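You operate a simulated robot arm through the tools that you are given. There is no shell and no other tool. Be economical: measure what you need, move in short steps, check, and stop when the job is done.

You run a simulated two-armed robot. Do the job below in one go: nothing can be reset, and whatever is moved stays where it is left.

Task
Vacuum the dust by the hot plate, then gesso the top of the moulding with blue ends.
Fine: vacuum off, nozzle in its blue holder; black chalk pot, grey brush with the green cap, brush back in its jar. The pot stays open; the suction knob and the other moulding stay as they are. Set down upright: vacuum nozzle, what you pick out.

Only the result counts: the job must be done as asked and must still hold three seconds after the hand-in. Knocking over, shifting, dropping, spilling or breaking anything else fails it. Lids that push on must go on centred and level and be pressed home; caps that screw on are set level and turned clockwise until they are tight.

Robot
Two 7-joint arms with two-finger parallel grippers on one trunk, on a base that drives. Base frame: it is fixed to the floor where the robot stands at the start and does not move with it; the origin is under the middle of the robot, x ahead of it, y to its left, z up; the surface under the hand at the start is at about z = 0.84. Readings come in m, rad, newtons and seconds.
The left shoulder is at the start at [0.05, 0.187, 1.16], the right one opposite. With the tool pointing down near the work surface each hand reaches from about 0.1 to 0.66 m from the robot's upright axis, wherever it stands, measured 20 degrees to its own side. Places, roughly: black pot marked chalk [-0.25, -1.5, 0.75]; dust by the hot plate [0, -0.7, 0.8]; knob on the vacuum cleaner [0.7, -0.1, 1.1]; lid of black pot marked chalk [-0.5, -1.25, 0.75]; switch on the vacuum cleaner [0.8, 0, 1.1]; top of moulding with blue ends [-0.3, -1.2, 0.9]; top of moulding with green ends [-0.4, -1.1, 0.9]. Payload 3.43 kg a hand.
Tool frame (each hand has its own): the origin (TCP) lies between the finger pads and is the grasp point; the fingertips stand 0.03 m ahead of it; z points along the fingers, y is the line along which they close. The gripper opens to 0.094 m. The fingers are 0.028 m wide and 0.01 m thick; the gripper's body (0.05 by 0.096 m) begins 0.055 m behind the TCP.
Orientation is that of the tool frame in the base frame, as a unit quaternion [x, y, z, w]. With the fingers straight down and closing along the base's y, the tool's x points along the base's -x, its y along +y and its z along -z.

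Tools
- The arms move only by the tool play_rows. It takes "left_motion", "right_motion" or both (then of equal length, played together; a hand with none holds still); each is a list of rows, each an object (a shift or turn left out is 0, a gripper value left out holds the last) with "dr": the turn, a rotation vector about the tool's x, y, z in rad, a list of three; "travel": the shift along the tool's x, y, z in cm, a list of three; "claw": the gripper command, from -1 (fully open) to 1 (shut), values between in proportion. In form: [{"dr": [rx, ry, rz], "travel": [x, y, z], "claw": claw}, ...]. A call has 1 to 12 rows; each row shifts and turns the commanded pose from where the row before left it, along the tool's axes as they then stand. Rows are played at 5 a second. More than 0.05 m and 0.15 rad between two rows, or a gripper value outside its range, and nothing of the call is played. A pose out of reach is approached as far as the arm can. The call stops where the force on the tool passes 40 N (or 10 N more than at its start, if that is more) or the arm is blocked; 0.2 s more then pass. Each finger travels about 0.153 m/s and halts on what it meets, pressing with about 23 N; the grip force reading is that of the motor and also rises with nothing between the fingers. The clock runs only during rows and for 0.2 s after the last one: add rows that do not move to give the fingers time. It gives the time, the measured TCP pose, the force on the tool (base axes), the opening and the grip force at its end, in the units of the frame above (readings bear some noise), with the torque about the TCP (base axes, N m) and any sound that the robot's microphone picked up.
- Cameras (640 x 400 px; columns grow to the right, rows downward): "scene" is now at [0.1108, -0.0555, 1.3273]; the picture's right is [-0.72, -0.70, 0.00], its down [-0.30, 0.31, -0.90] and it looks along [0.63, -0.65, -0.43] (base axes); focal length 214 px, centre (320, 200). "left" rides on the left gripper at [0.076, -0.014, -0.102] in its tool frame; the picture's right is [0.18, 0.98, 0.00], its down [-0.75, 0.14, -0.64] and it looks along [-0.63, 0.12, 0.77] (tool axes); focal length 243 px, centre (320, 200). "right" rides on the right gripper at [0.076, 0.014, -0.103] in its tool frame; the picture's right is [-0.18, 0.98, 0.00], its down [-0.75, -0.14, -0.64] and it looks along [-0.63, -0.12, 0.77] (tool axes); focal length 243 px, centre (320, 200). There is no depth. A picture from a camera that has moved, and an enlarged one, comes with that camera's place and axes in the base frame and with its lens. The place of the scene camera against the robot may be out by one fixed shift of up to 0.025 m in any direction.
- get_image(camera): a new picture of that camera. It takes no simulated time.
- move_column(by): slides the trunk up (or, below 0, down) by that many m; the arms and the scene camera ride with it, the base frame stays. It gives what a move gives, with no picture.
- base_move(legs): drives the robot by 1 to 6 legs, each [ahead, left, turn to the left] in m, m and rad, along the robot's own axes; the way and the turn of a leg run together, so that a leg with both is an arc; at most 1.5 m and 3.142 rad a leg. The arms and the cameras ride along, it lands a little off, and it stops where it bumps. It gives what a move gives.
- turn_head(pan, tilt): turns the head with the scene camera to pan (to the left, within 1.396 rad either way) and tilt (down, from -0.506 to 1.204), counted from straight ahead of the robot. It gives what a move gives.
- inspect(camera, box): a new picture of the part [left, top, right, bottom] of that camera's present view, enlarged. It takes no simulated time.
- job_done(): hands the job in; it is judged then, once.

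Work in short steps. Places have to be worked out from the pictures, the camera data and where the tool is seen: move nearer, look again, correct. Check each grasp and each placing, and mend what went wrong. You have 120 turns and 100 pictures in all, those below and enlarged ones among them. Open the grippers and draw the arms clear of the work before you hand the job in, unless the task says otherwise; then end with one line.

The tools are called after "Request:" as a command line: name --argument value ..., lists and objects as JSON in quotes. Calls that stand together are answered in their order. play_rows: Moves the arms, as the interface text tells. Its arguments: {"type":"object","properties":{"left_motion":{"type":"array","items":{"type":"object","properties":{"dr":{"type":"array","items":{"type":"number"}},"travel":{"type":"array","items":{"type":"number"}},"claw":{"type":"number"}}}},"right_motion":{"type":"array","items":{"type":"object","properties":{"dr":{"type":"array","items":{"type":"number"}},"travel":{"type":"array","items":{"type":"number"}},"claw":{"type":"number"}}}}},"required":[]} The other tools are called the same way: move_column (by) slides the trunk up or down; base_move (legs) drives the base; turn_head (pan, tilt) turns the head that bears the scene camera; get_image (camera) takes a picture; inspect (camera, box) takes an enlarged picture of a part of a camera's view; job_done () hands the job in.

At the start:

```text
clock: 0.0
left_ee_pos: [0.2771, -0.0419, 1.2858]
left_tool_rot: [-0.002, 1.0, -0.002, 0.001]
left_contact_force: [2.3, -1.0, -2.0]
left_moment: [0.08, 0.27, 0.07]
left_width: 0.094
left_grip_force: 0.0
right_ee_pos: [0.2894, -0.3915, 1.0012]
right_tool_rot: [-0.001, 1.0, 0.0, 0.0]
right_contact_force: [0.0, 0.1, 0.3]
right_moment: [-0.01, 0.01, 0.01]
right_width: 0.0941
right_grip_force: 0.1
trunk travel left (down, up): [-0.375, 0.057]
robot x, y, heading: [0.0032, 0.001, 0.003]
head pan, tilt: [-0.796, 0.45]
```

scene: 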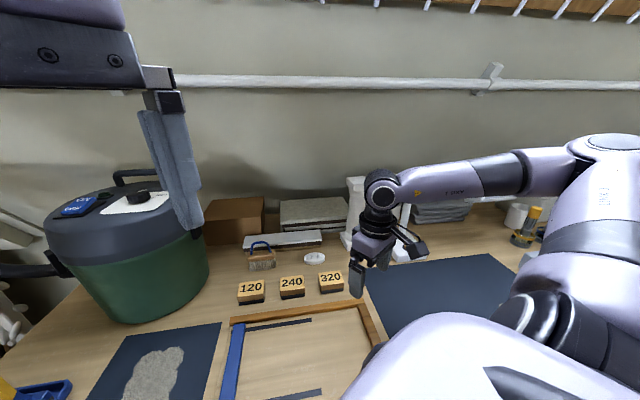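
right: 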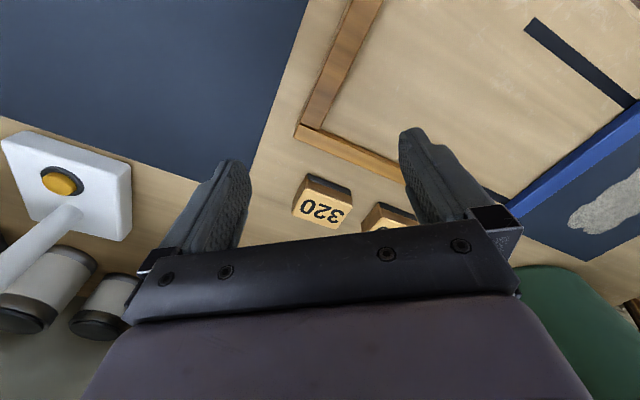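
left: 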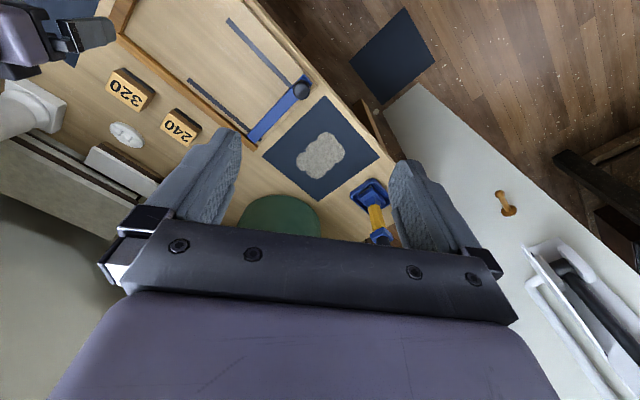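

I'll look around first: the vacuum straight ahead/left, and the work to the right.

Request:
turn_head --pan -0.1 --tilt 0.5

Request:
get_image --camera "scene"

Request:
turn_head --pan -1.39 --tilt 0.6

Request:
get_image --camera "scene"

```text
clock: 1.1
left_ee_pos: [0.2769, -0.0429, 1.2854]
left_tool_rot: [-0.001, 1.0, 0.0, -0.001]
left_contact_force: [10.6, 4.3, -2.3]
left_moment: [-0.38, 0.95, -0.25]
left_width: 0.0937
left_grip_force: 0.1
right_ee_pos: [0.2902, -0.393, 1.0004]
right_tool_rot: [0.0, 1.0, 0.0, 0.0]
right_contact_force: [0.0, -0.4, 0.4]
right_moment: [0.0, 0.01, -0.01]
right_width: 0.0941
right_grip_force: 0.0
trunk travel left (down, up): [-0.375, 0.057]
robot x, y, heading: [-0.0006, -0.0018, -0.003]
head pan, tilt: [-0.099, 0.499]
```

```text
96 pictures are left
camera scene: at [0.1371, -0.0002, 1.3233], right [-0.11, -0.99, 0.0], down [-0.47, 0.05, -0.88], along [0.88, -0.1, -0.47], focal length 214 px, centre (320, 200)
```

scene: 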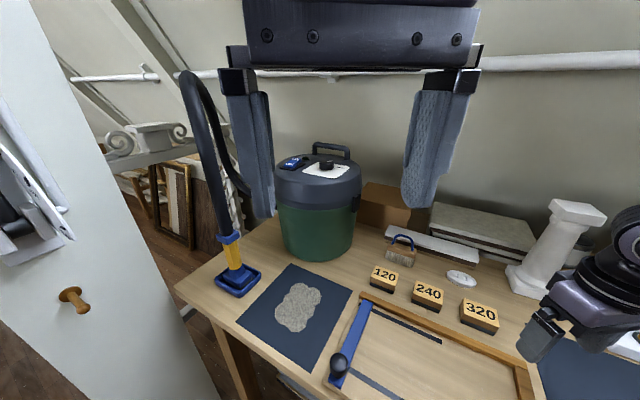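

```text
clock: 2.5
left_ee_pos: [0.2785, -0.0436, 1.282]
left_tool_rot: [-0.014, 1.0, 0.001, 0.002]
left_contact_force: [35.9, -75.0, -12.4]
left_moment: [9.47, 3.33, 6.93]
left_width: 0.0943
left_grip_force: 0.0
right_ee_pos: [0.2891, -0.3924, 0.9999]
right_tool_rot: [-0.001, 1.0, 0.001, 0.0]
right_contact_force: [-0.4, -0.5, -0.6]
right_moment: [0.0, -0.02, -0.03]
right_width: 0.094
right_grip_force: 0.1
trunk travel left (down, up): [-0.375, 0.057]
robot x, y, heading: [0.0022, 0.003, 0.004]
head pan, tilt: [-1.389, 0.6]
```

```text
95 pictures are left
camera scene: at [0.1095, -0.0552, 1.3221], right [-0.72, -0.69, 0.0], down [-0.33, 0.35, -0.88], along [0.61, -0.63, -0.48], focal length 214 px, centre (320, 200)
```

scene: 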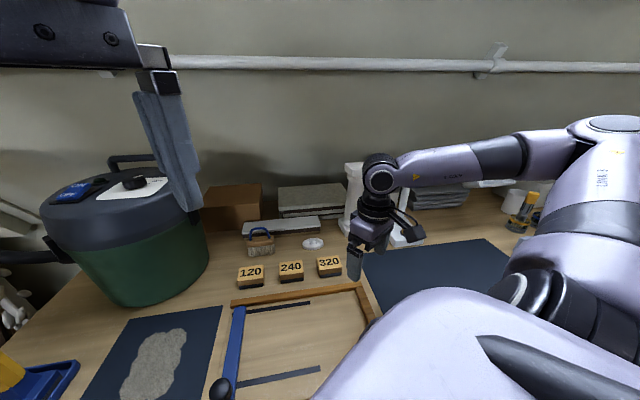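

The head bumped the left hand (75 N), so the head turns back a bit and the left hand moves out to the left.

Request:
turn_head --pan -0.5 --tilt 0.5

Request:
play_rows --left_motion '[{"travel": [-4, 0, 0]}, {"travel": [-4, 2, 0]}, {"travel": [0, 4, 1]}, {"travel": [0, 4, 2]}, {"travel": [0, 4, 2]}, {"travel": [0, 4, 2]}]'

Request:
turn_head --pan -1.39 --tilt 0.6

Request:
get_image --camera "scene"

```text
clock: 3.7
left_ee_pos: [0.2757, -0.0415, 1.2861]
left_tool_rot: [0.001, 1.0, -0.001, 0.0]
left_contact_force: [0.2, -0.2, -1.1]
left_moment: [0.0, 0.01, 0.01]
left_width: 0.094
left_grip_force: 0.0
right_ee_pos: [0.2907, -0.3922, 0.9998]
right_tool_rot: [0.0, 1.0, 0.0, 0.0]
right_contact_force: [-0.4, 0.4, 0.4]
right_moment: [0.02, -0.02, 0.02]
right_width: 0.094
right_grip_force: 0.0
trunk travel left (down, up): [-0.375, 0.057]
robot x, y, heading: [0.0024, -0.0039, -0.002]
head pan, tilt: [-0.499, 0.499]
```

```text
clock: 5.1
left_ee_pos: [0.356, 0.1406, 1.2144]
left_tool_rot: [-0.001, 1.0, -0.002, 0.0]
left_contact_force: [0.7, -0.9, 0.6]
left_moment: [-0.03, 0.0, -0.01]
left_width: 0.0941
left_grip_force: 0.1
right_ee_pos: [0.2909, -0.3916, 1.0007]
right_tool_rot: [0.0, 1.0, 0.0, 0.001]
right_contact_force: [0.0, 0.4, -0.1]
right_moment: [-0.04, 0.04, 0.02]
right_width: 0.0939
right_grip_force: 0.1
trunk travel left (down, up): [-0.375, 0.057]
robot x, y, heading: [-0.0017, -0.0034, 0.0]
head pan, tilt: [-0.499, 0.499]
```

```text
clock: 6.3
left_ee_pos: [0.3555, 0.1387, 1.2159]
left_tool_rot: [-0.001, 1.0, -0.001, -0.001]
left_contact_force: [0.0, -0.1, -1.1]
left_moment: [0.0, -0.01, 0.01]
left_width: 0.0939
left_grip_force: 0.0
right_ee_pos: [0.2892, -0.3923, 1.0001]
right_tool_rot: [-0.001, 1.0, 0.0, 0.0]
right_contact_force: [-0.2, 0.4, 0.2]
right_moment: [0.02, 0.02, -0.04]
right_width: 0.0941
right_grip_force: 0.2
trunk travel left (down, up): [-0.375, 0.057]
robot x, y, heading: [0.0, 0.0034, -0.0]
head pan, tilt: [-1.389, 0.6]
```

```text
94 pictures are left
camera scene: at [0.0625, -0.0766, 1.3132], right [-0.98, -0.18, 0.0], down [-0.1, 0.56, -0.83], along [0.15, -0.81, -0.56], focal length 214 px, centre (320, 200)
```

scene: 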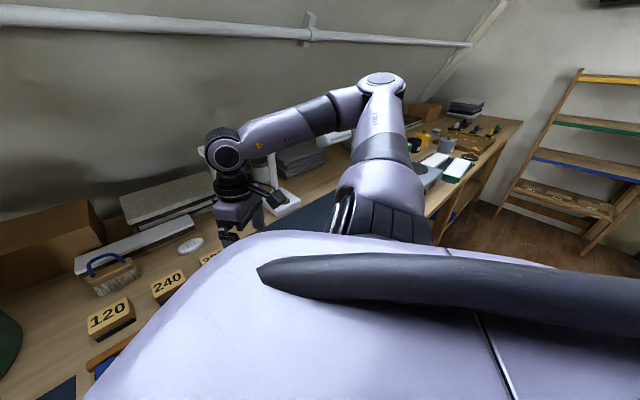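

The bench runs diagonally (facing about -45°). I'll turn to face it squarely and take views of both halves.

Request:
base_move --legs '[[0, 0, -0.785]]'

Request:
turn_head --pan -0.7 --tilt 0.45

Request:
get_image --camera "scene"

```text
clock: 8.8
left_ee_pos: [0.3508, -0.1551, 1.2158]
left_tool_rot: [0.381, 0.925, -0.001, 0.0]
left_contact_force: [0.1, 0.0, 0.0]
left_moment: [-0.03, 0.02, 0.0]
left_width: 0.0939
left_grip_force: 0.1
right_ee_pos: [-0.0717, -0.4834, 1.0007]
right_tool_rot: [0.382, 0.924, 0.0, 0.0]
right_contact_force: [-0.5, 0.2, 0.0]
right_moment: [0.01, 0.0, 0.01]
right_width: 0.0942
right_grip_force: 0.1
trunk travel left (down, up): [-0.375, 0.057]
robot x, y, heading: [0.0019, 0.0041, -0.786]
head pan, tilt: [-1.389, 0.6]
```

```text
clock: 9.8
left_ee_pos: [0.35, -0.1543, 1.2161]
left_tool_rot: [0.381, 0.924, -0.001, -0.001]
left_contact_force: [0.5, -0.2, 0.7]
left_moment: [0.0, -0.01, -0.02]
left_width: 0.094
left_grip_force: 0.0
right_ee_pos: [-0.0723, -0.4825, 0.9995]
right_tool_rot: [0.381, 0.924, 0.001, 0.0]
right_contact_force: [0.2, -0.5, -0.6]
right_moment: [-0.03, -0.03, 0.01]
right_width: 0.094
right_grip_force: 0.0
trunk travel left (down, up): [-0.375, 0.057]
robot x, y, heading: [-0.004, 0.0011, -0.784]
head pan, tilt: [-0.7, 0.45]
```

```text
93 pictures are left
camera scene: at [0.0373, -0.1225, 1.3268], right [-1.0, -0.09, 0.0], down [-0.04, 0.43, -0.9], along [0.08, -0.9, -0.44], focal length 214 px, centre (320, 200)
```

scene: 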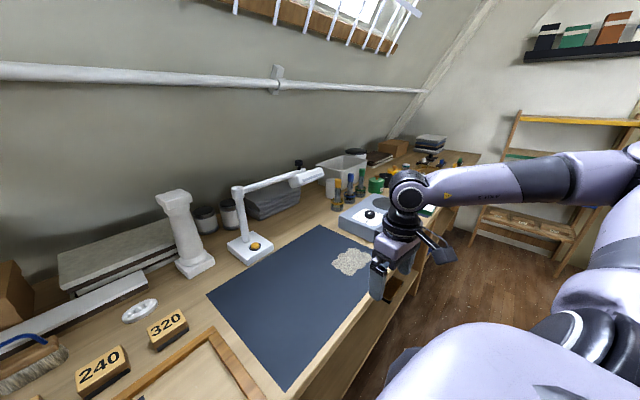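

Dust beside the hot plate is at about (-0.01,-0.68). Now looking at the vacuum side.

Request:
turn_head --pan 0.75 --tilt 0.5

Request:
get_image --camera "scene"

Request:
inspect --camera "scene" --box '[160, 80, 400, 300]'

```text
clock: 11.4
left_ee_pos: [0.3502, -0.1535, 1.2159]
left_tool_rot: [0.381, 0.924, -0.001, 0.0]
left_contact_force: [0.0, -0.8, -0.2]
left_moment: [-0.01, 0.0, -0.01]
left_width: 0.0942
left_grip_force: 0.0
right_ee_pos: [-0.073, -0.483, 1.0001]
right_tool_rot: [0.382, 0.924, 0.0, 0.0]
right_contact_force: [0.2, -0.5, -0.6]
right_moment: [-0.01, -0.04, 0.02]
right_width: 0.0941
right_grip_force: 0.0
trunk travel left (down, up): [-0.375, 0.057]
robot x, y, heading: [0.0008, -0.0003, -0.785]
head pan, tilt: [0.75, 0.499]
```

```text
92 pictures are left
camera scene: at [0.1204, -0.0341, 1.3223], right [-0.03, -1.0, 0.0], down [-0.48, 0.02, -0.88], along [0.88, -0.03, -0.48], focal length 214 px, centre (320, 200)
```

scene: 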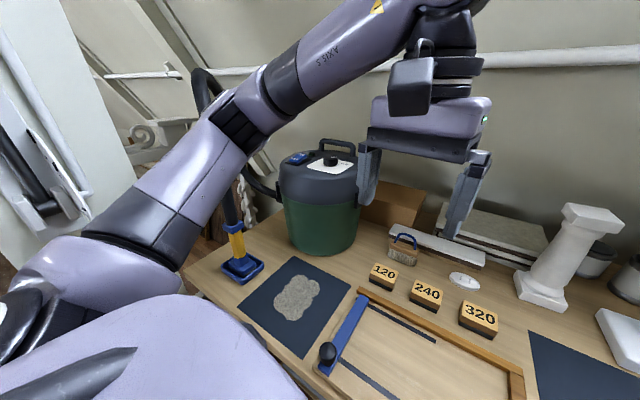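

```text
1.82 times, centred on (280, 190) of scene
camera zoom: at [0.1204, -0.0341, 1.3223], right [-0.03, -1.0, 0.0], down [-0.48, 0.02, -0.88], along [0.88, -0.03, -0.48], focal length 390 px, centre (393, 218)
```

zoom: 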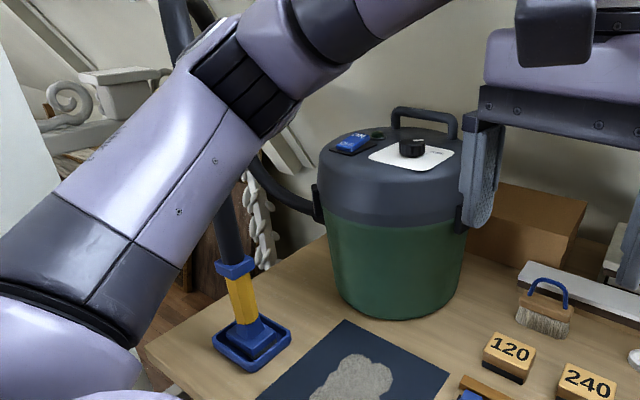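

The switch is a blue rocker on the vacuum lid. I'll extend the left hand forward a little to draw the elbow in, then sidestep left with a cautious leg.

Request:
play_rows --left_motion '[{"travel": [-4, 0, -1]}, {"travel": [-4, 0, -1]}, {"travel": [-4, 0, -1]}]'

Request:
base_move --legs '[[0, 0.22, 0]]'

Request:
get_image --camera "scene"

Request:
get_image --camera "left"

```text
clock: 12.2
left_ee_pos: [0.436, -0.2405, 1.2439]
left_tool_rot: [0.382, 0.924, 0.0, 0.001]
left_contact_force: [-0.7, -0.3, 0.3]
left_moment: [-0.03, -0.01, 0.0]
left_width: 0.0939
left_grip_force: 0.2
right_ee_pos: [-0.0721, -0.4836, 0.9995]
right_tool_rot: [0.382, 0.924, 0.0, 0.0]
right_contact_force: [0.4, 0.5, 0.3]
right_moment: [-0.01, 0.0, -0.03]
right_width: 0.0943
right_grip_force: 0.2
trunk travel left (down, up): [-0.375, 0.057]
robot x, y, heading: [0.0007, -0.0009, -0.782]
head pan, tilt: [0.75, 0.499]
```

```text
clock: 14.7
left_ee_pos: [0.5917, -0.0854, 1.2453]
left_tool_rot: [0.381, 0.924, -0.001, 0.0]
left_contact_force: [-0.7, 0.4, 1.4]
left_moment: [0.0, -0.01, 0.02]
left_width: 0.0942
left_grip_force: 0.0
right_ee_pos: [0.0838, -0.3259, 1.0006]
right_tool_rot: [0.383, 0.924, 0.001, 0.0]
right_contact_force: [0.6, -0.7, -0.6]
right_moment: [-0.04, 0.02, 0.0]
right_width: 0.0939
right_grip_force: 0.1
trunk travel left (down, up): [-0.375, 0.057]
robot x, y, heading: [0.1524, 0.1524, -0.786]
head pan, tilt: [0.75, 0.499]
```

```text
90 pictures are left
camera scene: at [0.276, 0.1215, 1.3223], right [-0.04, -1.0, 0.0], down [-0.48, 0.02, -0.88], along [0.88, -0.03, -0.48], focal length 214 px, centre (320, 200)
```

scene: 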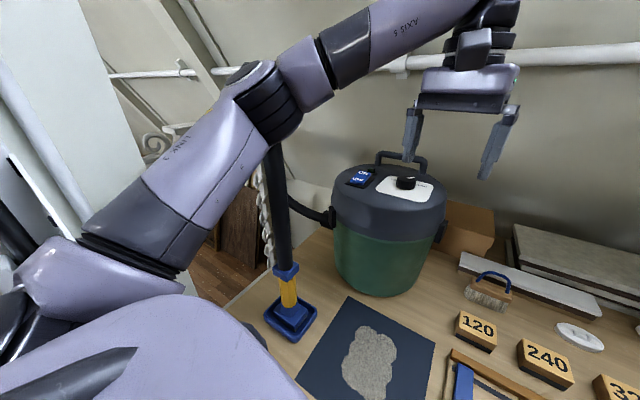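

```text
89 pictures are left
camera left: at [0.5264, -0.0402, 1.3462], right [0.56, 0.83, 0.0], down [0.63, -0.43, 0.64], along [0.53, -0.36, -0.77], focal length 243 px, centre (320, 200)
```

left: 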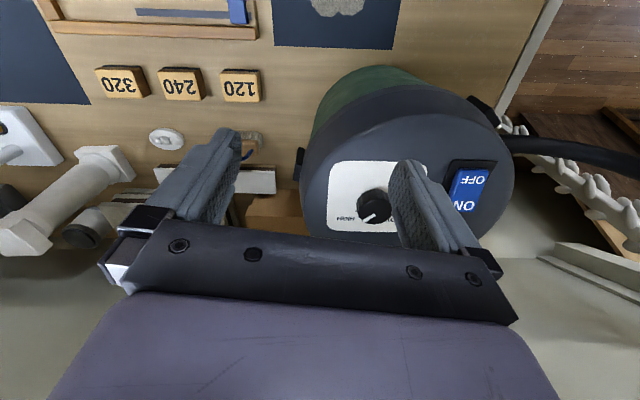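

Rocker triangulates to about (0.77,0.005,1.12) with ON end near (0.79,-0.002). I close the left fingers and move above it.

Request:
play_rows --left_motion '[{"travel": [-2, 4, 0], "claw": 1}, {"travel": [-2, 4, 0]}, {"travel": [-2, 4, 0]}, {"travel": [-2, 4, 0]}, {"travel": [0, 3.9, 0]}, {"travel": [0, 0, 3]}, {"travel": [0, 0, 2.5]}, {}]'

Request:
get_image --camera "left"

Request:
inspect --camera "scene" --box '[280, 80, 480, 220]'

```text
clock: 16.5
left_ee_pos: [0.7798, 0.0032, 1.1862]
left_tool_rot: [0.382, 0.924, -0.001, 0.0]
left_contact_force: [0.4, 1.0, 0.3]
left_moment: [0.0, 0.0, 0.03]
left_width: 0.0001
left_grip_force: 22.7
left hand out of reach, approached as far as the arm can: row 5
right_ee_pos: [0.083, -0.3263, 0.9991]
right_tool_rot: [0.383, 0.924, 0.0, 0.0]
right_contact_force: [0.0, 0.5, 0.1]
right_moment: [-0.05, -0.02, 0.04]
right_width: 0.0942
right_grip_force: 0.1
trunk travel left (down, up): [-0.375, 0.057]
robot x, y, heading: [0.1542, 0.1576, -0.787]
head pan, tilt: [0.75, 0.499]
```

```text
88 pictures are left
camera left: at [0.7163, 0.0463, 1.2879], right [0.56, 0.83, 0.0], down [0.63, -0.43, 0.64], along [0.53, -0.36, -0.77], focal length 243 px, centre (320, 200)
```

left: 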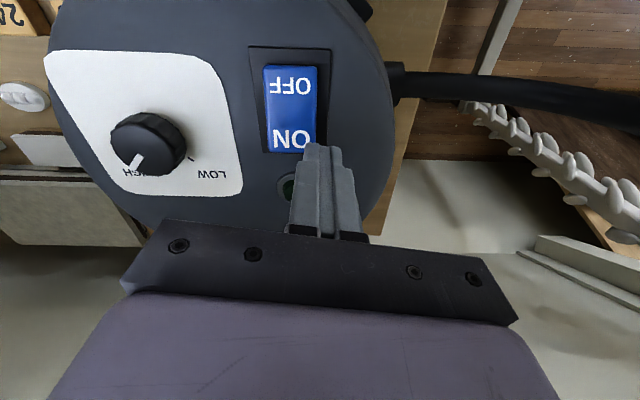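

```text
2.86 times, centred on (380, 150) of scene
camera zoom: at [0.2756, 0.1212, 1.3224], right [-0.04, -1.0, 0.0], down [-0.48, 0.02, -0.88], along [0.88, -0.03, -0.48], focal length 613 px, centre (149, 343)
```

zoom: 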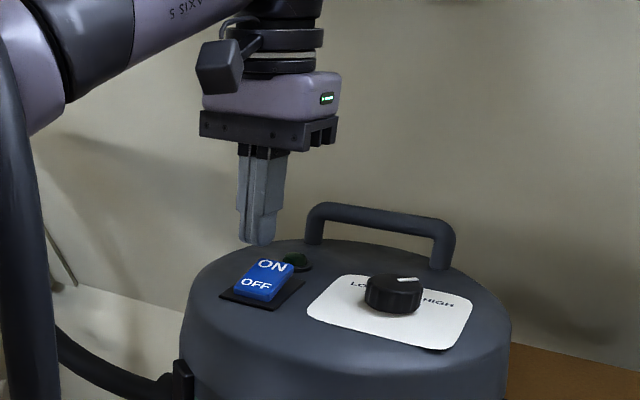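

Tip is ~1.8 cm left of the ON end; rocker top at z≈1.14. Shift and press down gently.

Request:
play_rows --left_motion '[{"travel": [0, -1.8, 0]}, {}, {"travel": [0, 0, 0.6]}, {"travel": [0, 0, 0.6]}, {"travel": [0, 0, 0.6]}, {}]'

Request:
inspect --camera "scene" --box '[280, 80, 480, 220]'

```text
clock: 17.9
left_ee_pos: [0.768, -0.0099, 1.1694]
left_tool_rot: [0.382, 0.924, -0.003, 0.002]
left_contact_force: [8.5, -3.1, 15.6]
left_moment: [-0.01, -0.05, -0.14]
left_width: 0.0
left_grip_force: 22.7
right_ee_pos: [0.0827, -0.3261, 1.0013]
right_tool_rot: [0.382, 0.924, 0.0, 0.001]
right_contact_force: [0.7, 0.1, 0.8]
right_moment: [0.02, 0.02, 0.0]
right_width: 0.0937
right_grip_force: 0.0
trunk travel left (down, up): [-0.375, 0.057]
robot x, y, heading: [0.1547, 0.1562, -0.782]
head pan, tilt: [0.75, 0.499]
heard: click
```

```text
2.86 times, centred on (380, 150) of scene
camera zoom: at [0.2755, 0.1213, 1.3226], right [-0.04, -1.0, 0.0], down [-0.48, 0.02, -0.88], along [0.88, -0.03, -0.48], focal length 613 px, centre (149, 343)
```

zoom: 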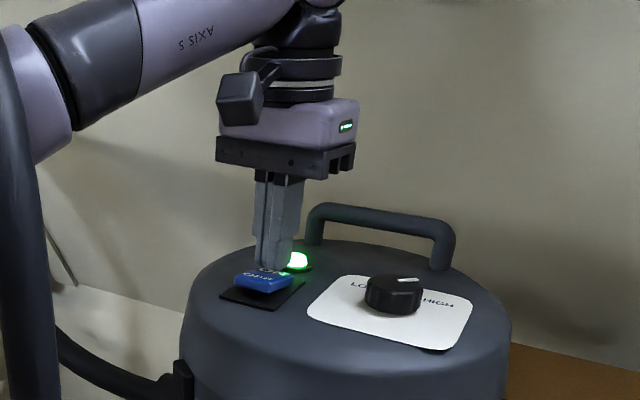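

Vacuum is running (green lamp). Raise the hand, go back to the origin, and turn to heading 0 facing the nozzle holder.

Request:
play_rows --left_motion '[{"travel": [0, 0, -4]}, {"travel": [0, 0, -4]}, {"travel": [3, -4, 0]}, {"travel": [3, -4, 0]}, {"travel": [3, -4, 0]}, {"travel": [3, -3, 0]}, {"travel": [3, 0, 0], "claw": -1}]'

Request:
base_move --legs '[[0, -0.22, 0], [0, 0, 0.785]]'

Request:
turn_head --pan 0.3 --tilt 0.6

Request:
get_image --camera "left"

Request:
get_image --camera "scene"

```text
clock: 19.5
left_ee_pos: [0.555, -0.0099, 1.2475]
left_tool_rot: [0.382, 0.924, -0.001, 0.001]
left_contact_force: [-0.1, 0.0, 0.6]
left_moment: [-0.04, 0.02, -0.02]
left_width: 0.0941
left_grip_force: 0.0
right_ee_pos: [0.0819, -0.3255, 0.9987]
right_tool_rot: [0.383, 0.924, 0.0, 0.0]
right_contact_force: [0.2, 0.3, -0.4]
right_moment: [0.02, 0.0, 0.01]
right_width: 0.0939
right_grip_force: 0.1
trunk travel left (down, up): [-0.375, 0.057]
robot x, y, heading: [0.1582, 0.1516, -0.787]
head pan, tilt: [0.75, 0.499]
```

```text
clock: 24.1
left_ee_pos: [0.4021, 0.1683, 1.2474]
left_tool_rot: [-0.002, 1.0, -0.002, 0.0]
left_contact_force: [-0.2, 0.7, 0.2]
left_moment: [-0.01, -0.02, -0.01]
left_width: 0.0942
left_grip_force: 0.0
right_ee_pos: [0.2918, -0.389, 0.9992]
right_tool_rot: [-0.001, 1.0, 0.0, 0.001]
right_contact_force: [-0.4, 0.5, -0.6]
right_moment: [0.0, -0.01, 0.02]
right_width: 0.0941
right_grip_force: 0.1
trunk travel left (down, up): [-0.375, 0.057]
robot x, y, heading: [0.0004, -0.0025, 0.004]
head pan, tilt: [0.75, 0.499]
```

```text
clock: 25.1
left_ee_pos: [0.4018, 0.1678, 1.2475]
left_tool_rot: [-0.002, 1.0, 0.0, 0.001]
left_contact_force: [-0.4, -0.6, 0.0]
left_moment: [0.0, -0.02, -0.03]
left_width: 0.0938
left_grip_force: 0.2
right_ee_pos: [0.2917, -0.3905, 0.9999]
right_tool_rot: [0.0, 1.0, 0.0, 0.0]
right_contact_force: [0.7, 0.8, -0.5]
right_moment: [-0.01, -0.01, 0.0]
right_width: 0.094
right_grip_force: 0.0
trunk travel left (down, up): [-0.375, 0.057]
robot x, y, heading: [0.0008, 0.0032, 0.002]
head pan, tilt: [0.3, 0.6]
```

```text
85 pictures are left
camera left: at [0.3246, 0.1537, 1.3493], right [-0.19, 0.98, 0.0], down [0.75, 0.15, 0.64], along [0.63, 0.12, -0.77], focal length 243 px, centre (320, 200)
```

left: 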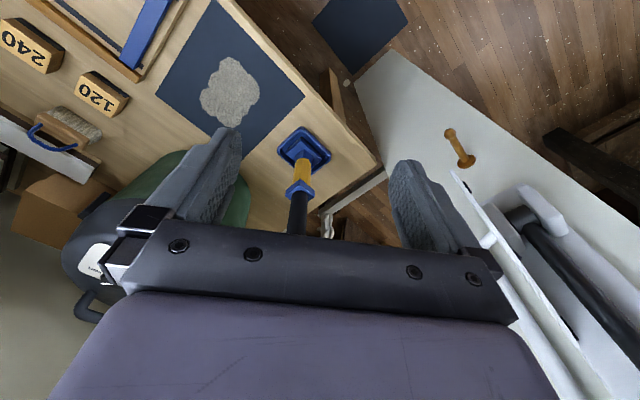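

```text
84 pictures are left
camera scene: at [0.1318, 0.0379, 1.3133], right [0.3, -0.95, 0.0], down [-0.54, -0.17, -0.83], along [0.79, 0.25, -0.56], focal length 214 px, centre (320, 200)
```

scene: 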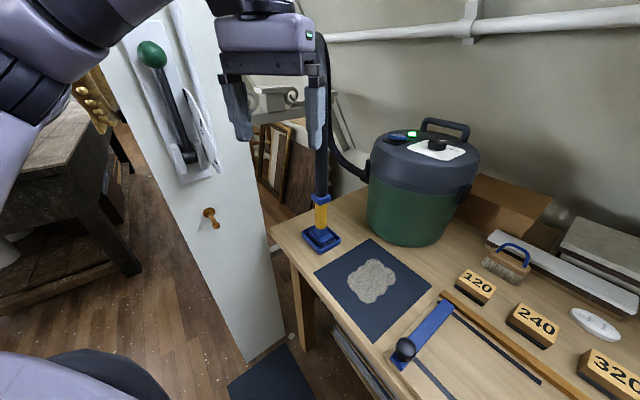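

Nozzle tube is at about (0.592,0.171), yellow section z≈0.90–0.99. I tilt the left hand to 60° forward so its palm stays off the hose.

Request:
play_rows --left_motion '[{"dr": [0, -0.15, 0]}, {"dr": [0, -0.15, 0]}, {"dr": [0, -0.15, 0]}, {"dr": [0, -0.15, 0]}, {"dr": [0, -0.15, 0]}, {"dr": [0, -0.15, 0]}, {"dr": [0, -0.147, 0]}, {}]'

Request:
get_image --camera "left"

```text
clock: 26.9
left_ee_pos: [0.4019, 0.1675, 1.2482]
left_tool_rot: [-0.003, 0.866, 0.001, 0.501]
left_contact_force: [-0.1, 0.2, -0.5]
left_moment: [0.01, 0.03, -0.02]
left_width: 0.094
left_grip_force: 0.1
right_ee_pos: [0.2916, -0.3907, 1.0005]
right_tool_rot: [-0.001, 1.0, -0.001, 0.001]
right_contact_force: [-0.1, -0.1, 0.6]
right_moment: [-0.01, 0.02, 0.02]
right_width: 0.0939
right_grip_force: 0.1
trunk travel left (down, up): [-0.375, 0.057]
robot x, y, heading: [0.0029, -0.0004, 0.003]
head pan, tilt: [0.3, 0.6]
```

```text
83 pictures are left
camera left: at [0.274, 0.1531, 1.2318], right [-0.1, 0.98, -0.16], down [-0.18, 0.14, 0.97], along [0.98, 0.12, 0.16], focal length 243 px, centre (320, 200)
```

left: 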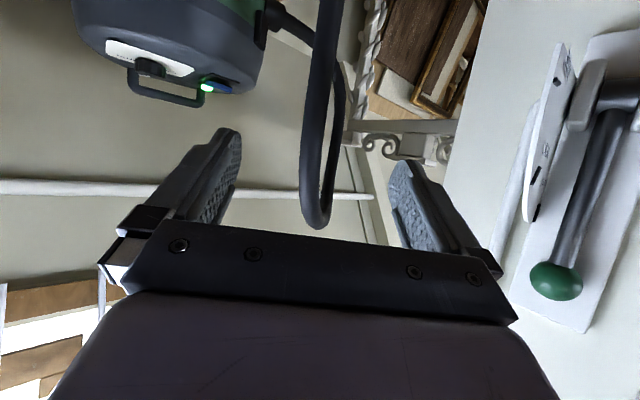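

Move down to z≈0.965 at x≈0.44, ahead of the tube.

Request:
play_rows --left_motion '[{"travel": [3.25, 0, 2.53]}, {"travel": [3.25, 0, 2.53]}, {"travel": [3.25, 0, 2.53]}, {"travel": [3.25, 0, 2.53]}, {"travel": [3.25, 0, 2.53]}, {"travel": [3.25, 0, 2.53]}, {"travel": [3.25, 0, 2.53]}, {}]'

Request:
get_image --camera "left"

Request:
get_image --camera "scene"

```text
clock: 28.6
left_ee_pos: [0.4406, 0.1674, 0.9622]
left_tool_rot: [-0.002, 0.866, -0.001, 0.5]
left_contact_force: [-0.5, 0.9, 0.5]
left_moment: [0.01, 0.01, 0.03]
left_width: 0.0941
left_grip_force: 0.0
right_ee_pos: [0.2908, -0.3905, 1.0004]
right_tool_rot: [-0.002, 1.0, 0.0, 0.0]
right_contact_force: [0.2, 1.2, -0.7]
right_moment: [-0.02, 0.02, -0.01]
right_width: 0.0941
right_grip_force: 0.1
trunk travel left (down, up): [-0.375, 0.057]
robot x, y, heading: [-0.0001, 0.0021, 0.005]
head pan, tilt: [0.3, 0.6]
```

```text
82 pictures are left
camera left: at [0.3136, 0.1535, 0.9468], right [-0.1, 0.98, -0.16], down [-0.18, 0.14, 0.97], along [0.98, 0.12, 0.16], focal length 243 px, centre (320, 200)
```

left: 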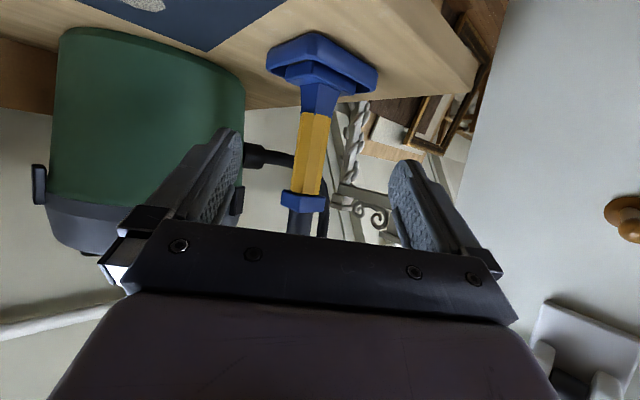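

```text
81 pictures are left
camera scene: at [0.1317, 0.0386, 1.3133], right [0.3, -0.95, 0.0], down [-0.54, -0.17, -0.83], along [0.79, 0.25, -0.56], focal length 214 px, centre (320, 200)
```

scene: 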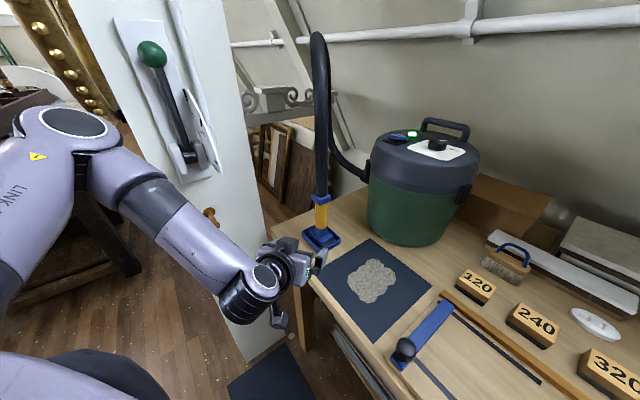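

Yellow section confirmed at (0.592,0.17), z 0.90–0.985. Advance and close.

Request:
play_rows --left_motion '[{"travel": [-1.55, 0.1, 3.45]}, {"travel": [-1.55, 0.1, 3.45]}, {"travel": [-1.55, 0.1, 3.45]}, {"travel": [-1.55, 0, 3.45]}, {}]'

Request:
get_image --camera "left"

```text
clock: 29.9
left_ee_pos: [0.5905, 0.1703, 0.9464]
left_tool_rot: [-0.001, 0.866, 0.0, 0.5]
left_contact_force: [-0.3, 0.6, -0.1]
left_moment: [-0.03, 0.02, -0.01]
left_width: 0.094
left_grip_force: 0.0
right_ee_pos: [0.291, -0.3903, 1.0007]
right_tool_rot: [0.0, 1.0, 0.0, 0.0]
right_contact_force: [0.1, 0.2, -0.1]
right_moment: [-0.04, 0.0, -0.01]
right_width: 0.0938
right_grip_force: 0.1
trunk travel left (down, up): [-0.375, 0.057]
robot x, y, heading: [0.0019, -0.0037, 0.005]
head pan, tilt: [0.3, 0.6]
```

```text
80 pictures are left
camera left: at [0.4639, 0.1567, 0.9311], right [-0.1, 0.98, -0.16], down [-0.18, 0.14, 0.97], along [0.98, 0.12, 0.16], focal length 243 px, centre (320, 200)
```

left: 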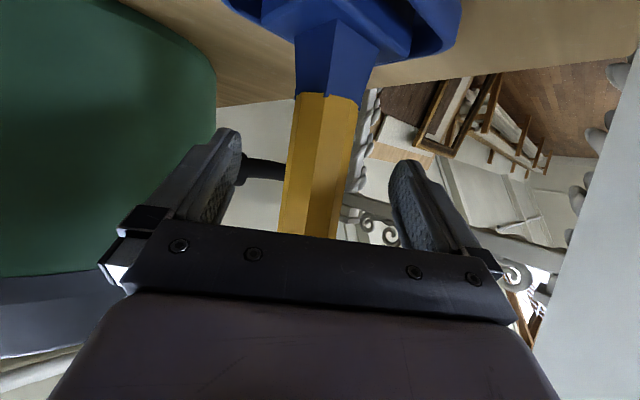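

Centred between the fingers; close and lift a little.

Request:
play_rows --left_motion '[{"claw": 1}, {}, {}, {"travel": [-0.9, 0, -0.5]}, {"travel": [-1.7, 0, -1]}, {"travel": [-1.7, 0, -1]}, {}]'

Request:
get_image --camera "scene"

Request:
get_image --camera "left"

```text
clock: 31.4
left_ee_pos: [0.5908, 0.1714, 0.9964]
left_tool_rot: [-0.002, 0.866, 0.0, 0.5]
left_contact_force: [-0.2, -0.3, -1.5]
left_moment: [-0.01, 0.02, -0.02]
left_width: 0.0351
left_grip_force: 22.8
right_ee_pos: [0.291, -0.3919, 1.0006]
right_tool_rot: [0.0, 1.0, 0.0, 0.0]
right_contact_force: [0.6, -0.6, 0.2]
right_moment: [0.02, 0.0, 0.03]
right_width: 0.0943
right_grip_force: 0.0
trunk travel left (down, up): [-0.375, 0.057]
robot x, y, heading: [0.0014, 0.0022, 0.003]
head pan, tilt: [0.3, 0.6]
```

```text
79 pictures are left
camera scene: at [0.1321, 0.0379, 1.3132], right [0.3, -0.95, 0.0], down [-0.54, -0.17, -0.82], along [0.79, 0.25, -0.57], focal length 214 px, centre (320, 200)
```

scene: 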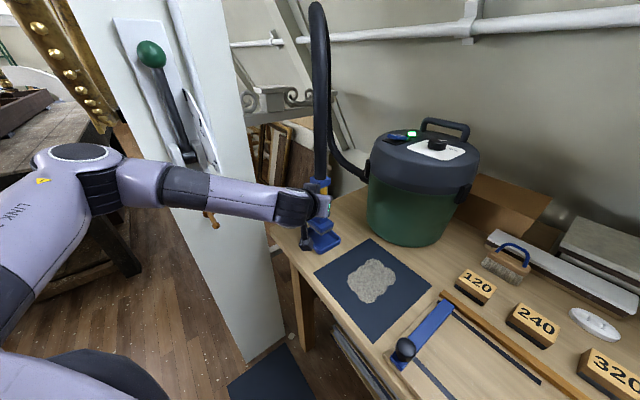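

```text
78 pictures are left
camera left: at [0.4635, 0.1567, 0.981], right [-0.1, 0.98, -0.16], down [-0.18, 0.14, 0.97], along [0.98, 0.12, 0.16], focal length 243 px, centre (320, 200)
```

left: 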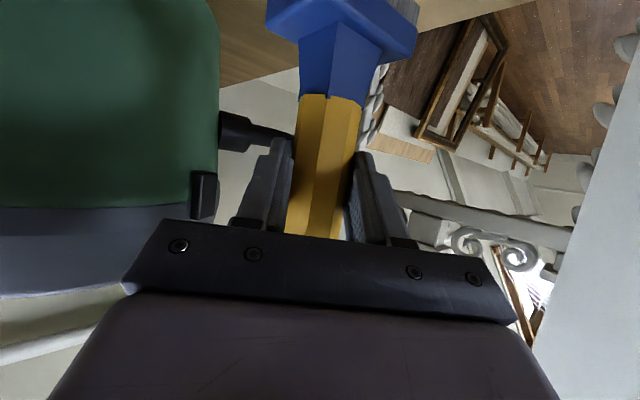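

Nozzle is firmly held (width 0.035). Seat reference: TCP (0.591,0.1705,0.946). Raise it and draw it in.

Request:
play_rows --left_motion '[{"travel": [-2.9, 0, -1.67]}, {"travel": [-2.9, 0, -1.67]}, {"travel": [-2.9, 0, -1.67]}, {"travel": [0.07, 0, -4.1]}, {"travel": [0.07, 0, -4.1]}, {"travel": [0.07, 0, -4.1]}, {"travel": [0.07, 0, -4.1]}, {}]'

Request:
get_image --camera "scene"

```text
clock: 33.2
left_ee_pos: [0.4481, 0.1709, 1.1773]
left_tool_rot: [-0.003, 0.866, 0.002, 0.5]
left_contact_force: [-0.9, -0.3, -1.5]
left_moment: [0.01, 0.03, -0.02]
left_width: 0.035
left_grip_force: 23.2
right_ee_pos: [0.2917, -0.3904, 1.0013]
right_tool_rot: [-0.002, 1.0, 0.0, -0.001]
right_contact_force: [0.0, 0.1, -0.8]
right_moment: [0.01, 0.0, 0.03]
right_width: 0.094
right_grip_force: 0.0
trunk travel left (down, up): [-0.375, 0.057]
robot x, y, heading: [0.0039, 0.0013, 0.003]
head pan, tilt: [0.3, 0.6]
```

```text
77 pictures are left
camera scene: at [0.1322, 0.038, 1.3132], right [0.3, -0.95, 0.0], down [-0.54, -0.17, -0.82], along [0.79, 0.25, -0.57], focal length 214 px, centre (320, 200)
```

scene: 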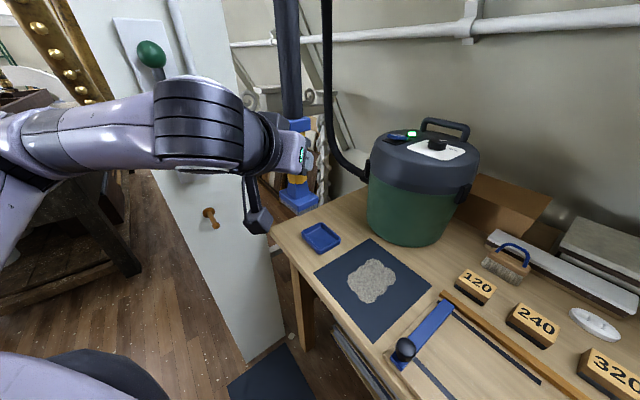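

Rotate the base toward the dust with the nozzle raised.

Request:
base_move --legs '[[0, 0, -0.85], [0, 0, -0.85]]'

Request:
turn_head --pan 0.2 --tilt 0.65

Request:
get_image --camera "scene"

Request:
get_image --camera "left"

```text
clock: 38.1
left_ee_pos: [0.1116, -0.4637, 1.1765]
left_tool_rot: [0.648, 0.574, -0.375, 0.331]
left_contact_force: [-0.1, -0.7, -2.4]
left_moment: [0.03, -0.02, 0.0]
left_width: 0.0345
left_grip_force: 23.1
right_ee_pos: [-0.4245, -0.237, 0.9995]
right_tool_rot: [0.751, 0.661, 0.001, 0.001]
right_contact_force: [0.3, 0.8, -0.2]
right_moment: [0.0, 0.0, -0.04]
right_width: 0.0942
right_grip_force: 0.2
trunk travel left (down, up): [-0.375, 0.057]
robot x, y, heading: [0.0003, 0.0008, -1.699]
head pan, tilt: [0.3, 0.6]
```

```text
clock: 38.7
left_ee_pos: [0.1113, -0.4644, 1.1758]
left_tool_rot: [0.649, 0.573, -0.375, 0.33]
left_contact_force: [0.1, 0.1, -3.0]
left_moment: [0.02, -0.03, 0.05]
left_width: 0.0344
left_grip_force: 23.0
right_ee_pos: [-0.4243, -0.2357, 0.9995]
right_tool_rot: [0.75, 0.661, 0.001, 0.0]
right_contact_force: [0.5, -0.2, 0.3]
right_moment: [0.02, 0.01, 0.04]
right_width: 0.094
right_grip_force: 0.1
trunk travel left (down, up): [-0.375, 0.057]
robot x, y, heading: [-0.0013, 0.0025, -1.695]
head pan, tilt: [0.201, 0.649]
```

```text
76 pictures are left
camera scene: at [-0.0117, -0.1333, 1.3089], right [-1.0, -0.07, 0.0], down [-0.05, 0.6, -0.8], along [0.06, -0.79, -0.6], focal length 214 px, centre (320, 200)
```

scene: 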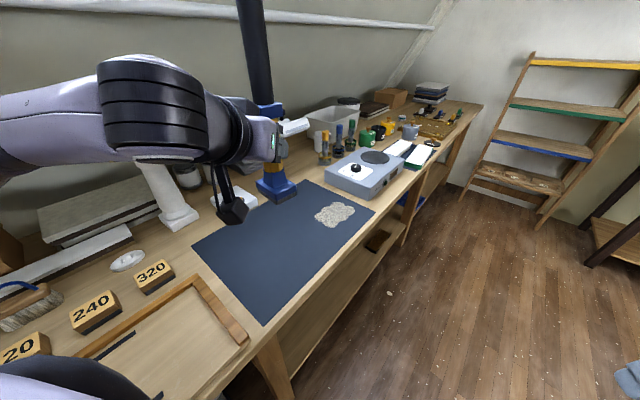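

```text
75 pictures are left
camera left: at [0.1126, -0.3356, 1.1605], right [0.99, -0.03, -0.16], down [0.16, 0.16, 0.97], along [0.0, -0.99, 0.16], focal length 243 px, centre (320, 200)
```

left: 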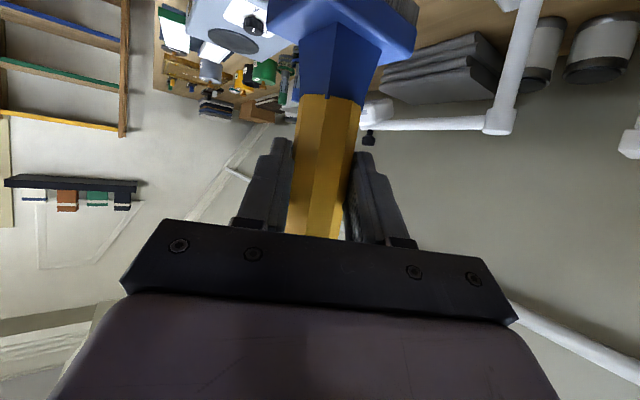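

Dust patch spans x −0.09…0.05, y −0.77…−0.64. Bring the nozzle above it at TCP z≈1.0.

Request:
play_rows --left_motion '[{"travel": [0.28, -1.22, 3.77]}, {"travel": [0.28, -1.22, 3.77]}, {"travel": [0.28, -1.22, 3.77]}, {"travel": [0.28, -1.22, 3.77]}, {"travel": [0.28, -1.22, 3.77]}, {"travel": [0.28, -1.22, 3.77]}, {"travel": [0.28, -1.22, 3.77]}, {"travel": [0.28, -1.22, 3.77]}, {}]'

Request:
get_image --camera "scene"

Request:
get_image --camera "left"

```text
clock: 40.7
left_ee_pos: [-0.0155, -0.6986, 1.0066]
left_tool_rot: [0.649, 0.573, -0.376, 0.33]
left_contact_force: [0.7, 0.5, -3.5]
left_moment: [0.06, 0.03, -0.02]
left_width: 0.0337
left_grip_force: 23.1
right_ee_pos: [-0.4249, -0.2375, 1.0007]
right_tool_rot: [0.75, 0.661, 0.0, 0.0]
right_contact_force: [-0.6, -0.6, 0.3]
right_moment: [-0.04, 0.03, 0.01]
right_width: 0.094
right_grip_force: 0.0
trunk travel left (down, up): [-0.375, 0.057]
robot x, y, heading: [0.0009, -0.0018, -1.696]
head pan, tilt: [0.201, 0.649]
```

```text
74 pictures are left
camera scene: at [-0.0116, -0.1333, 1.3089], right [-1.0, -0.07, 0.0], down [-0.05, 0.6, -0.8], along [0.06, -0.79, -0.6], focal length 214 px, centre (320, 200)
```

scene: 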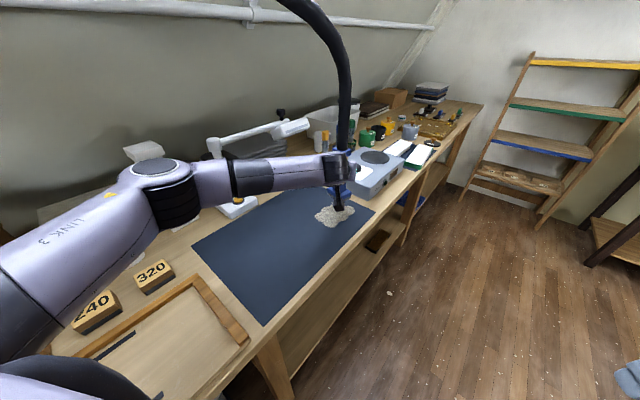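

```text
73 pictures are left
camera left: at [-0.016, -0.5707, 0.9905], right [0.99, -0.03, -0.16], down [0.16, 0.16, 0.97], along [0.0, -0.99, 0.16], focal length 243 px, centre (320, 200)
```

left: 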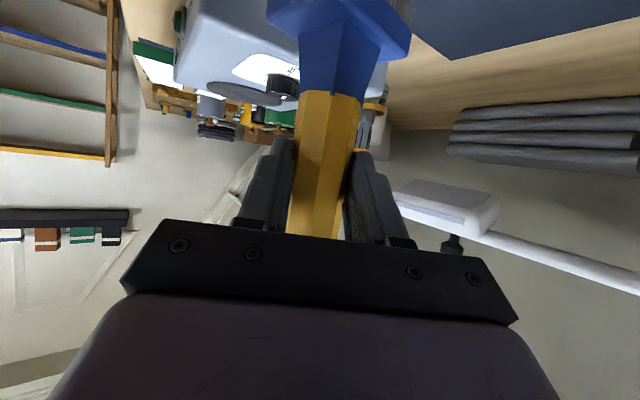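

Descend toward the surface, 5 cm then small steps, watching force.

Request:
play_rows --left_motion '[{"travel": [2.16, 0, 1.25]}, {"travel": [2.16, 0, 1.25]}, {"travel": [0.43, 0, 0.25]}, {"travel": [0.43, 0, 0.25]}, {}]'

Request:
inspect --camera "scene" --box '[260, 130, 420, 250]'

```text
clock: 41.9
left_ee_pos: [-0.0159, -0.6998, 0.9466]
left_tool_rot: [0.648, 0.574, -0.376, 0.331]
left_contact_force: [-0.3, 0.4, -1.7]
left_moment: [0.06, 0.01, 0.01]
left_width: 0.0337
left_grip_force: 23.1
right_ee_pos: [-0.4254, -0.2366, 0.9999]
right_tool_rot: [0.75, 0.662, -0.001, -0.001]
right_contact_force: [-0.2, -0.6, 0.6]
right_moment: [-0.03, 0.0, 0.04]
right_width: 0.0942
right_grip_force: 0.0
trunk travel left (down, up): [-0.375, 0.057]
robot x, y, heading: [0.0028, 0.0024, -1.7]
head pan, tilt: [0.201, 0.649]
```

```text
3.33 times, centred on (340, 190) of scene
camera zoom: at [-0.0118, -0.1334, 1.3089], right [-1.0, -0.07, 0.0], down [-0.04, 0.6, -0.8], along [0.06, -0.79, -0.6], focal length 715 px, centre (253, 233)
```

zoom: 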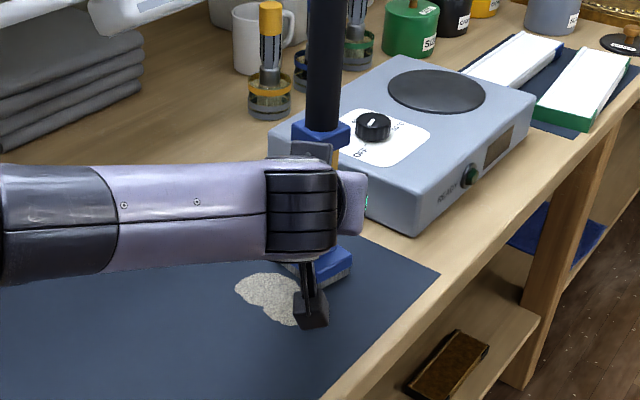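

Dust seems to begin vanishing on the right. Lower a touch more while feeling for contact.

Request:
play_rows --left_motion '[{"travel": [0.3, 0, 0.17]}, {"travel": [0.3, 0, 0.17]}, {}]'

Request:
inspect --camera "scene" --box '[260, 130, 420, 250]'

```text
clock: 42.7
left_ee_pos: [-0.0176, -0.699, 0.9447]
left_tool_rot: [0.647, 0.572, -0.379, 0.333]
left_contact_force: [-0.3, 1.9, 15.1]
left_moment: [-0.52, -0.15, 0.18]
left_width: 0.0341
left_grip_force: 23.0
right_ee_pos: [-0.4239, -0.2356, 1.0006]
right_tool_rot: [0.75, 0.661, 0.0, 0.0]
right_contact_force: [0.0, 0.3, -0.9]
right_moment: [0.0, -0.01, 0.0]
right_width: 0.0939
right_grip_force: 0.1
trunk travel left (down, up): [-0.375, 0.057]
robot x, y, heading: [0.0012, -0.0008, -1.696]
head pan, tilt: [0.201, 0.649]
```

```text
3.33 times, centred on (340, 190) of scene
camera zoom: at [-0.0118, -0.131, 1.3095], right [-1.0, -0.07, 0.0], down [-0.05, 0.6, -0.8], along [0.06, -0.8, -0.6], focal length 715 px, centre (253, 233)
```

zoom: 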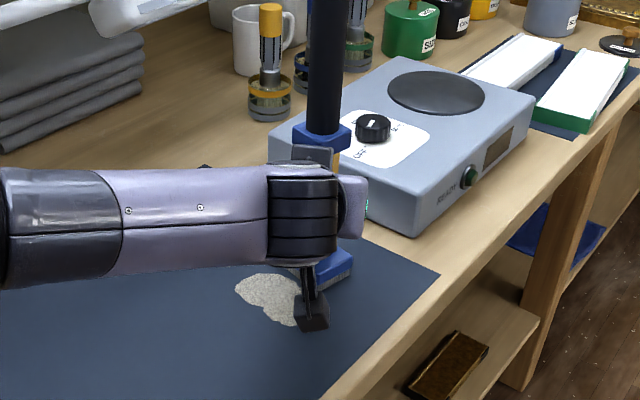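

Contact at TCP z≈0.945. Lift 5 mm to glide and sweep: back, then left, forward, and right.

Request:
play_rows --left_motion '[{"travel": [-0.43, 0, -0.25]}, {"travel": [1, 0, -1.73]}, {"travel": [1, 0, -1.73]}, {"travel": [0, 2, 0]}, {"travel": [0, 2, 0]}, {"travel": [0, 2, 0]}, {"travel": [-1, 0, 1.73]}, {"travel": [0, -2, 0]}, {"travel": [0, -2, 0]}, {"travel": [0, -2, 0]}, {"travel": [0, -2, 0]}, {}]'

Request:
inspect --camera "scene" --box '[260, 130, 420, 250]'

```text
clock: 45.3
left_ee_pos: [-0.0344, -0.6785, 0.9432]
left_tool_rot: [0.649, 0.574, -0.375, 0.33]
left_contact_force: [0.2, 0.6, -1.0]
left_moment: [0.08, -0.04, -0.01]
left_width: 0.0334
left_grip_force: 22.8
right_ee_pos: [-0.4241, -0.2373, 0.9998]
right_tool_rot: [0.75, 0.661, -0.001, 0.0]
right_contact_force: [-0.1, 0.1, 0.6]
right_moment: [-0.02, -0.02, 0.05]
right_width: 0.094
right_grip_force: 0.0
trunk travel left (down, up): [-0.375, 0.057]
robot x, y, heading: [-0.006, 0.0005, -1.696]
head pan, tilt: [0.201, 0.649]
```

```text
3.33 times, centred on (340, 190) of scene
camera zoom: at [-0.0118, -0.1332, 1.309], right [-1.0, -0.07, 0.0], down [-0.05, 0.6, -0.8], along [0.06, -0.79, -0.6], focal length 715 px, centre (253, 233)
```

zoom: 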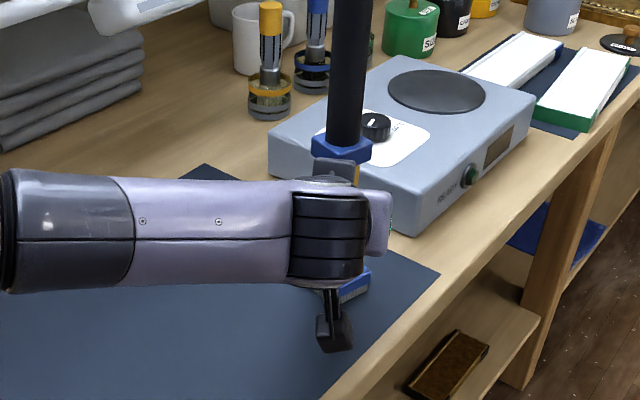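

Nearer part is clean. Sweep the farther strip, staying clear of the hot plate.

Request:
play_rows --left_motion '[{"travel": [0, -2, 0]}, {"travel": [-1, 0, 1.73]}, {"travel": [-1, 0, 1.73]}, {"travel": [0, 2, 0]}, {"travel": [0, 2, 0]}, {"travel": [0, 2, 0]}, {"travel": [0, 2, 0]}, {"travel": [0, 2, 0]}, {"travel": [-1, 0, 1.73]}, {"travel": [-1, 0, 1.73]}, {}]'

Request:
play_rows --left_motion '[{"travel": [0, -2, 0]}, {"travel": [0, -2, 0]}, {"travel": [0, -2, 0]}, {"travel": [0, -1, 0]}, {"travel": [1, 0, -1.73]}, {"travel": [1, 0, -1.73]}, {"travel": [0, -2, 0]}, {"travel": [0, -2, 0]}, {}]'

Request:
play_rows --left_motion '[{"travel": [-4.3, 0, -2.5]}, {"travel": [-4.3, 0, -2.5]}, {"travel": [-4.3, 0, -2.5]}, {"travel": [-4.3, 0, -2.5]}, {"travel": [0, 2, -3]}, {"travel": [0, 2, -3]}, {}]'

Request:
get_image --camera "scene"

```text
clock: 47.7
left_ee_pos: [0.0344, -0.768, 0.9433]
left_tool_rot: [0.649, 0.573, -0.375, 0.331]
left_contact_force: [0.3, 0.2, -1.2]
left_moment: [0.02, -0.03, 0.0]
left_width: 0.0335
left_grip_force: 23.1
right_ee_pos: [-0.4256, -0.2374, 1.0006]
right_tool_rot: [0.75, 0.661, 0.0, -0.001]
right_contact_force: [0.9, -0.6, 0.5]
right_moment: [-0.01, -0.03, 0.02]
right_width: 0.0944
right_grip_force: 0.2
trunk travel left (down, up): [-0.375, 0.057]
robot x, y, heading: [-0.0012, 0.0001, -1.696]
head pan, tilt: [0.201, 0.649]
```

```text
clock: 49.7
left_ee_pos: [-0.0684, -0.7137, 0.9437]
left_tool_rot: [0.648, 0.574, -0.375, 0.331]
left_contact_force: [-0.6, 0.2, -2.3]
left_moment: [0.04, -0.02, -0.03]
left_width: 0.0336
left_grip_force: 23.0
right_ee_pos: [-0.4233, -0.2363, 1.0005]
right_tool_rot: [0.75, 0.661, 0.0, 0.001]
right_contact_force: [-0.5, -1.1, -0.5]
right_moment: [-0.01, -0.01, -0.02]
right_width: 0.0942
right_grip_force: 0.1
trunk travel left (down, up): [-0.375, 0.057]
robot x, y, heading: [0.0032, 0.0045, -1.693]
head pan, tilt: [0.201, 0.649]
```

```text
clock: 51.3
left_ee_pos: [-0.0237, -0.6659, 1.1728]
left_tool_rot: [0.649, 0.573, -0.376, 0.33]
left_contact_force: [-0.4, 0.1, -2.8]
left_moment: [0.06, 0.01, -0.03]
left_width: 0.034
left_grip_force: 23.1
right_ee_pos: [-0.4253, -0.2381, 1.0]
right_tool_rot: [0.75, 0.662, 0.001, 0.0]
right_contact_force: [-0.1, 0.1, 0.6]
right_moment: [0.01, 0.02, 0.02]
right_width: 0.0942
right_grip_force: 0.1
trunk travel left (down, up): [-0.375, 0.057]
robot x, y, heading: [-0.0003, -0.0016, -1.696]
head pan, tilt: [0.201, 0.649]
```

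```text
69 pictures are left
camera scene: at [-0.0121, -0.1336, 1.3089], right [-1.0, -0.07, 0.0], down [-0.04, 0.6, -0.8], along [0.06, -0.79, -0.6], focal length 214 px, centre (320, 200)
```

scene: 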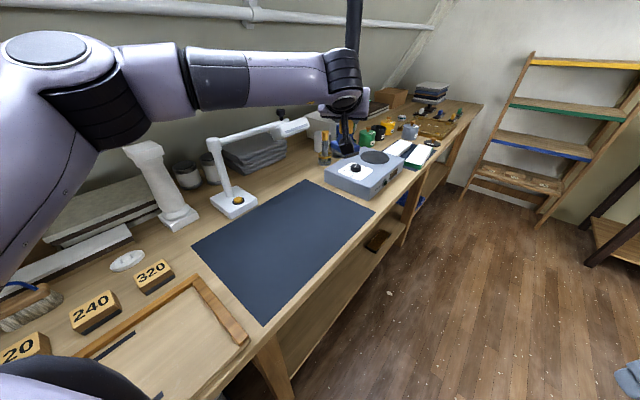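

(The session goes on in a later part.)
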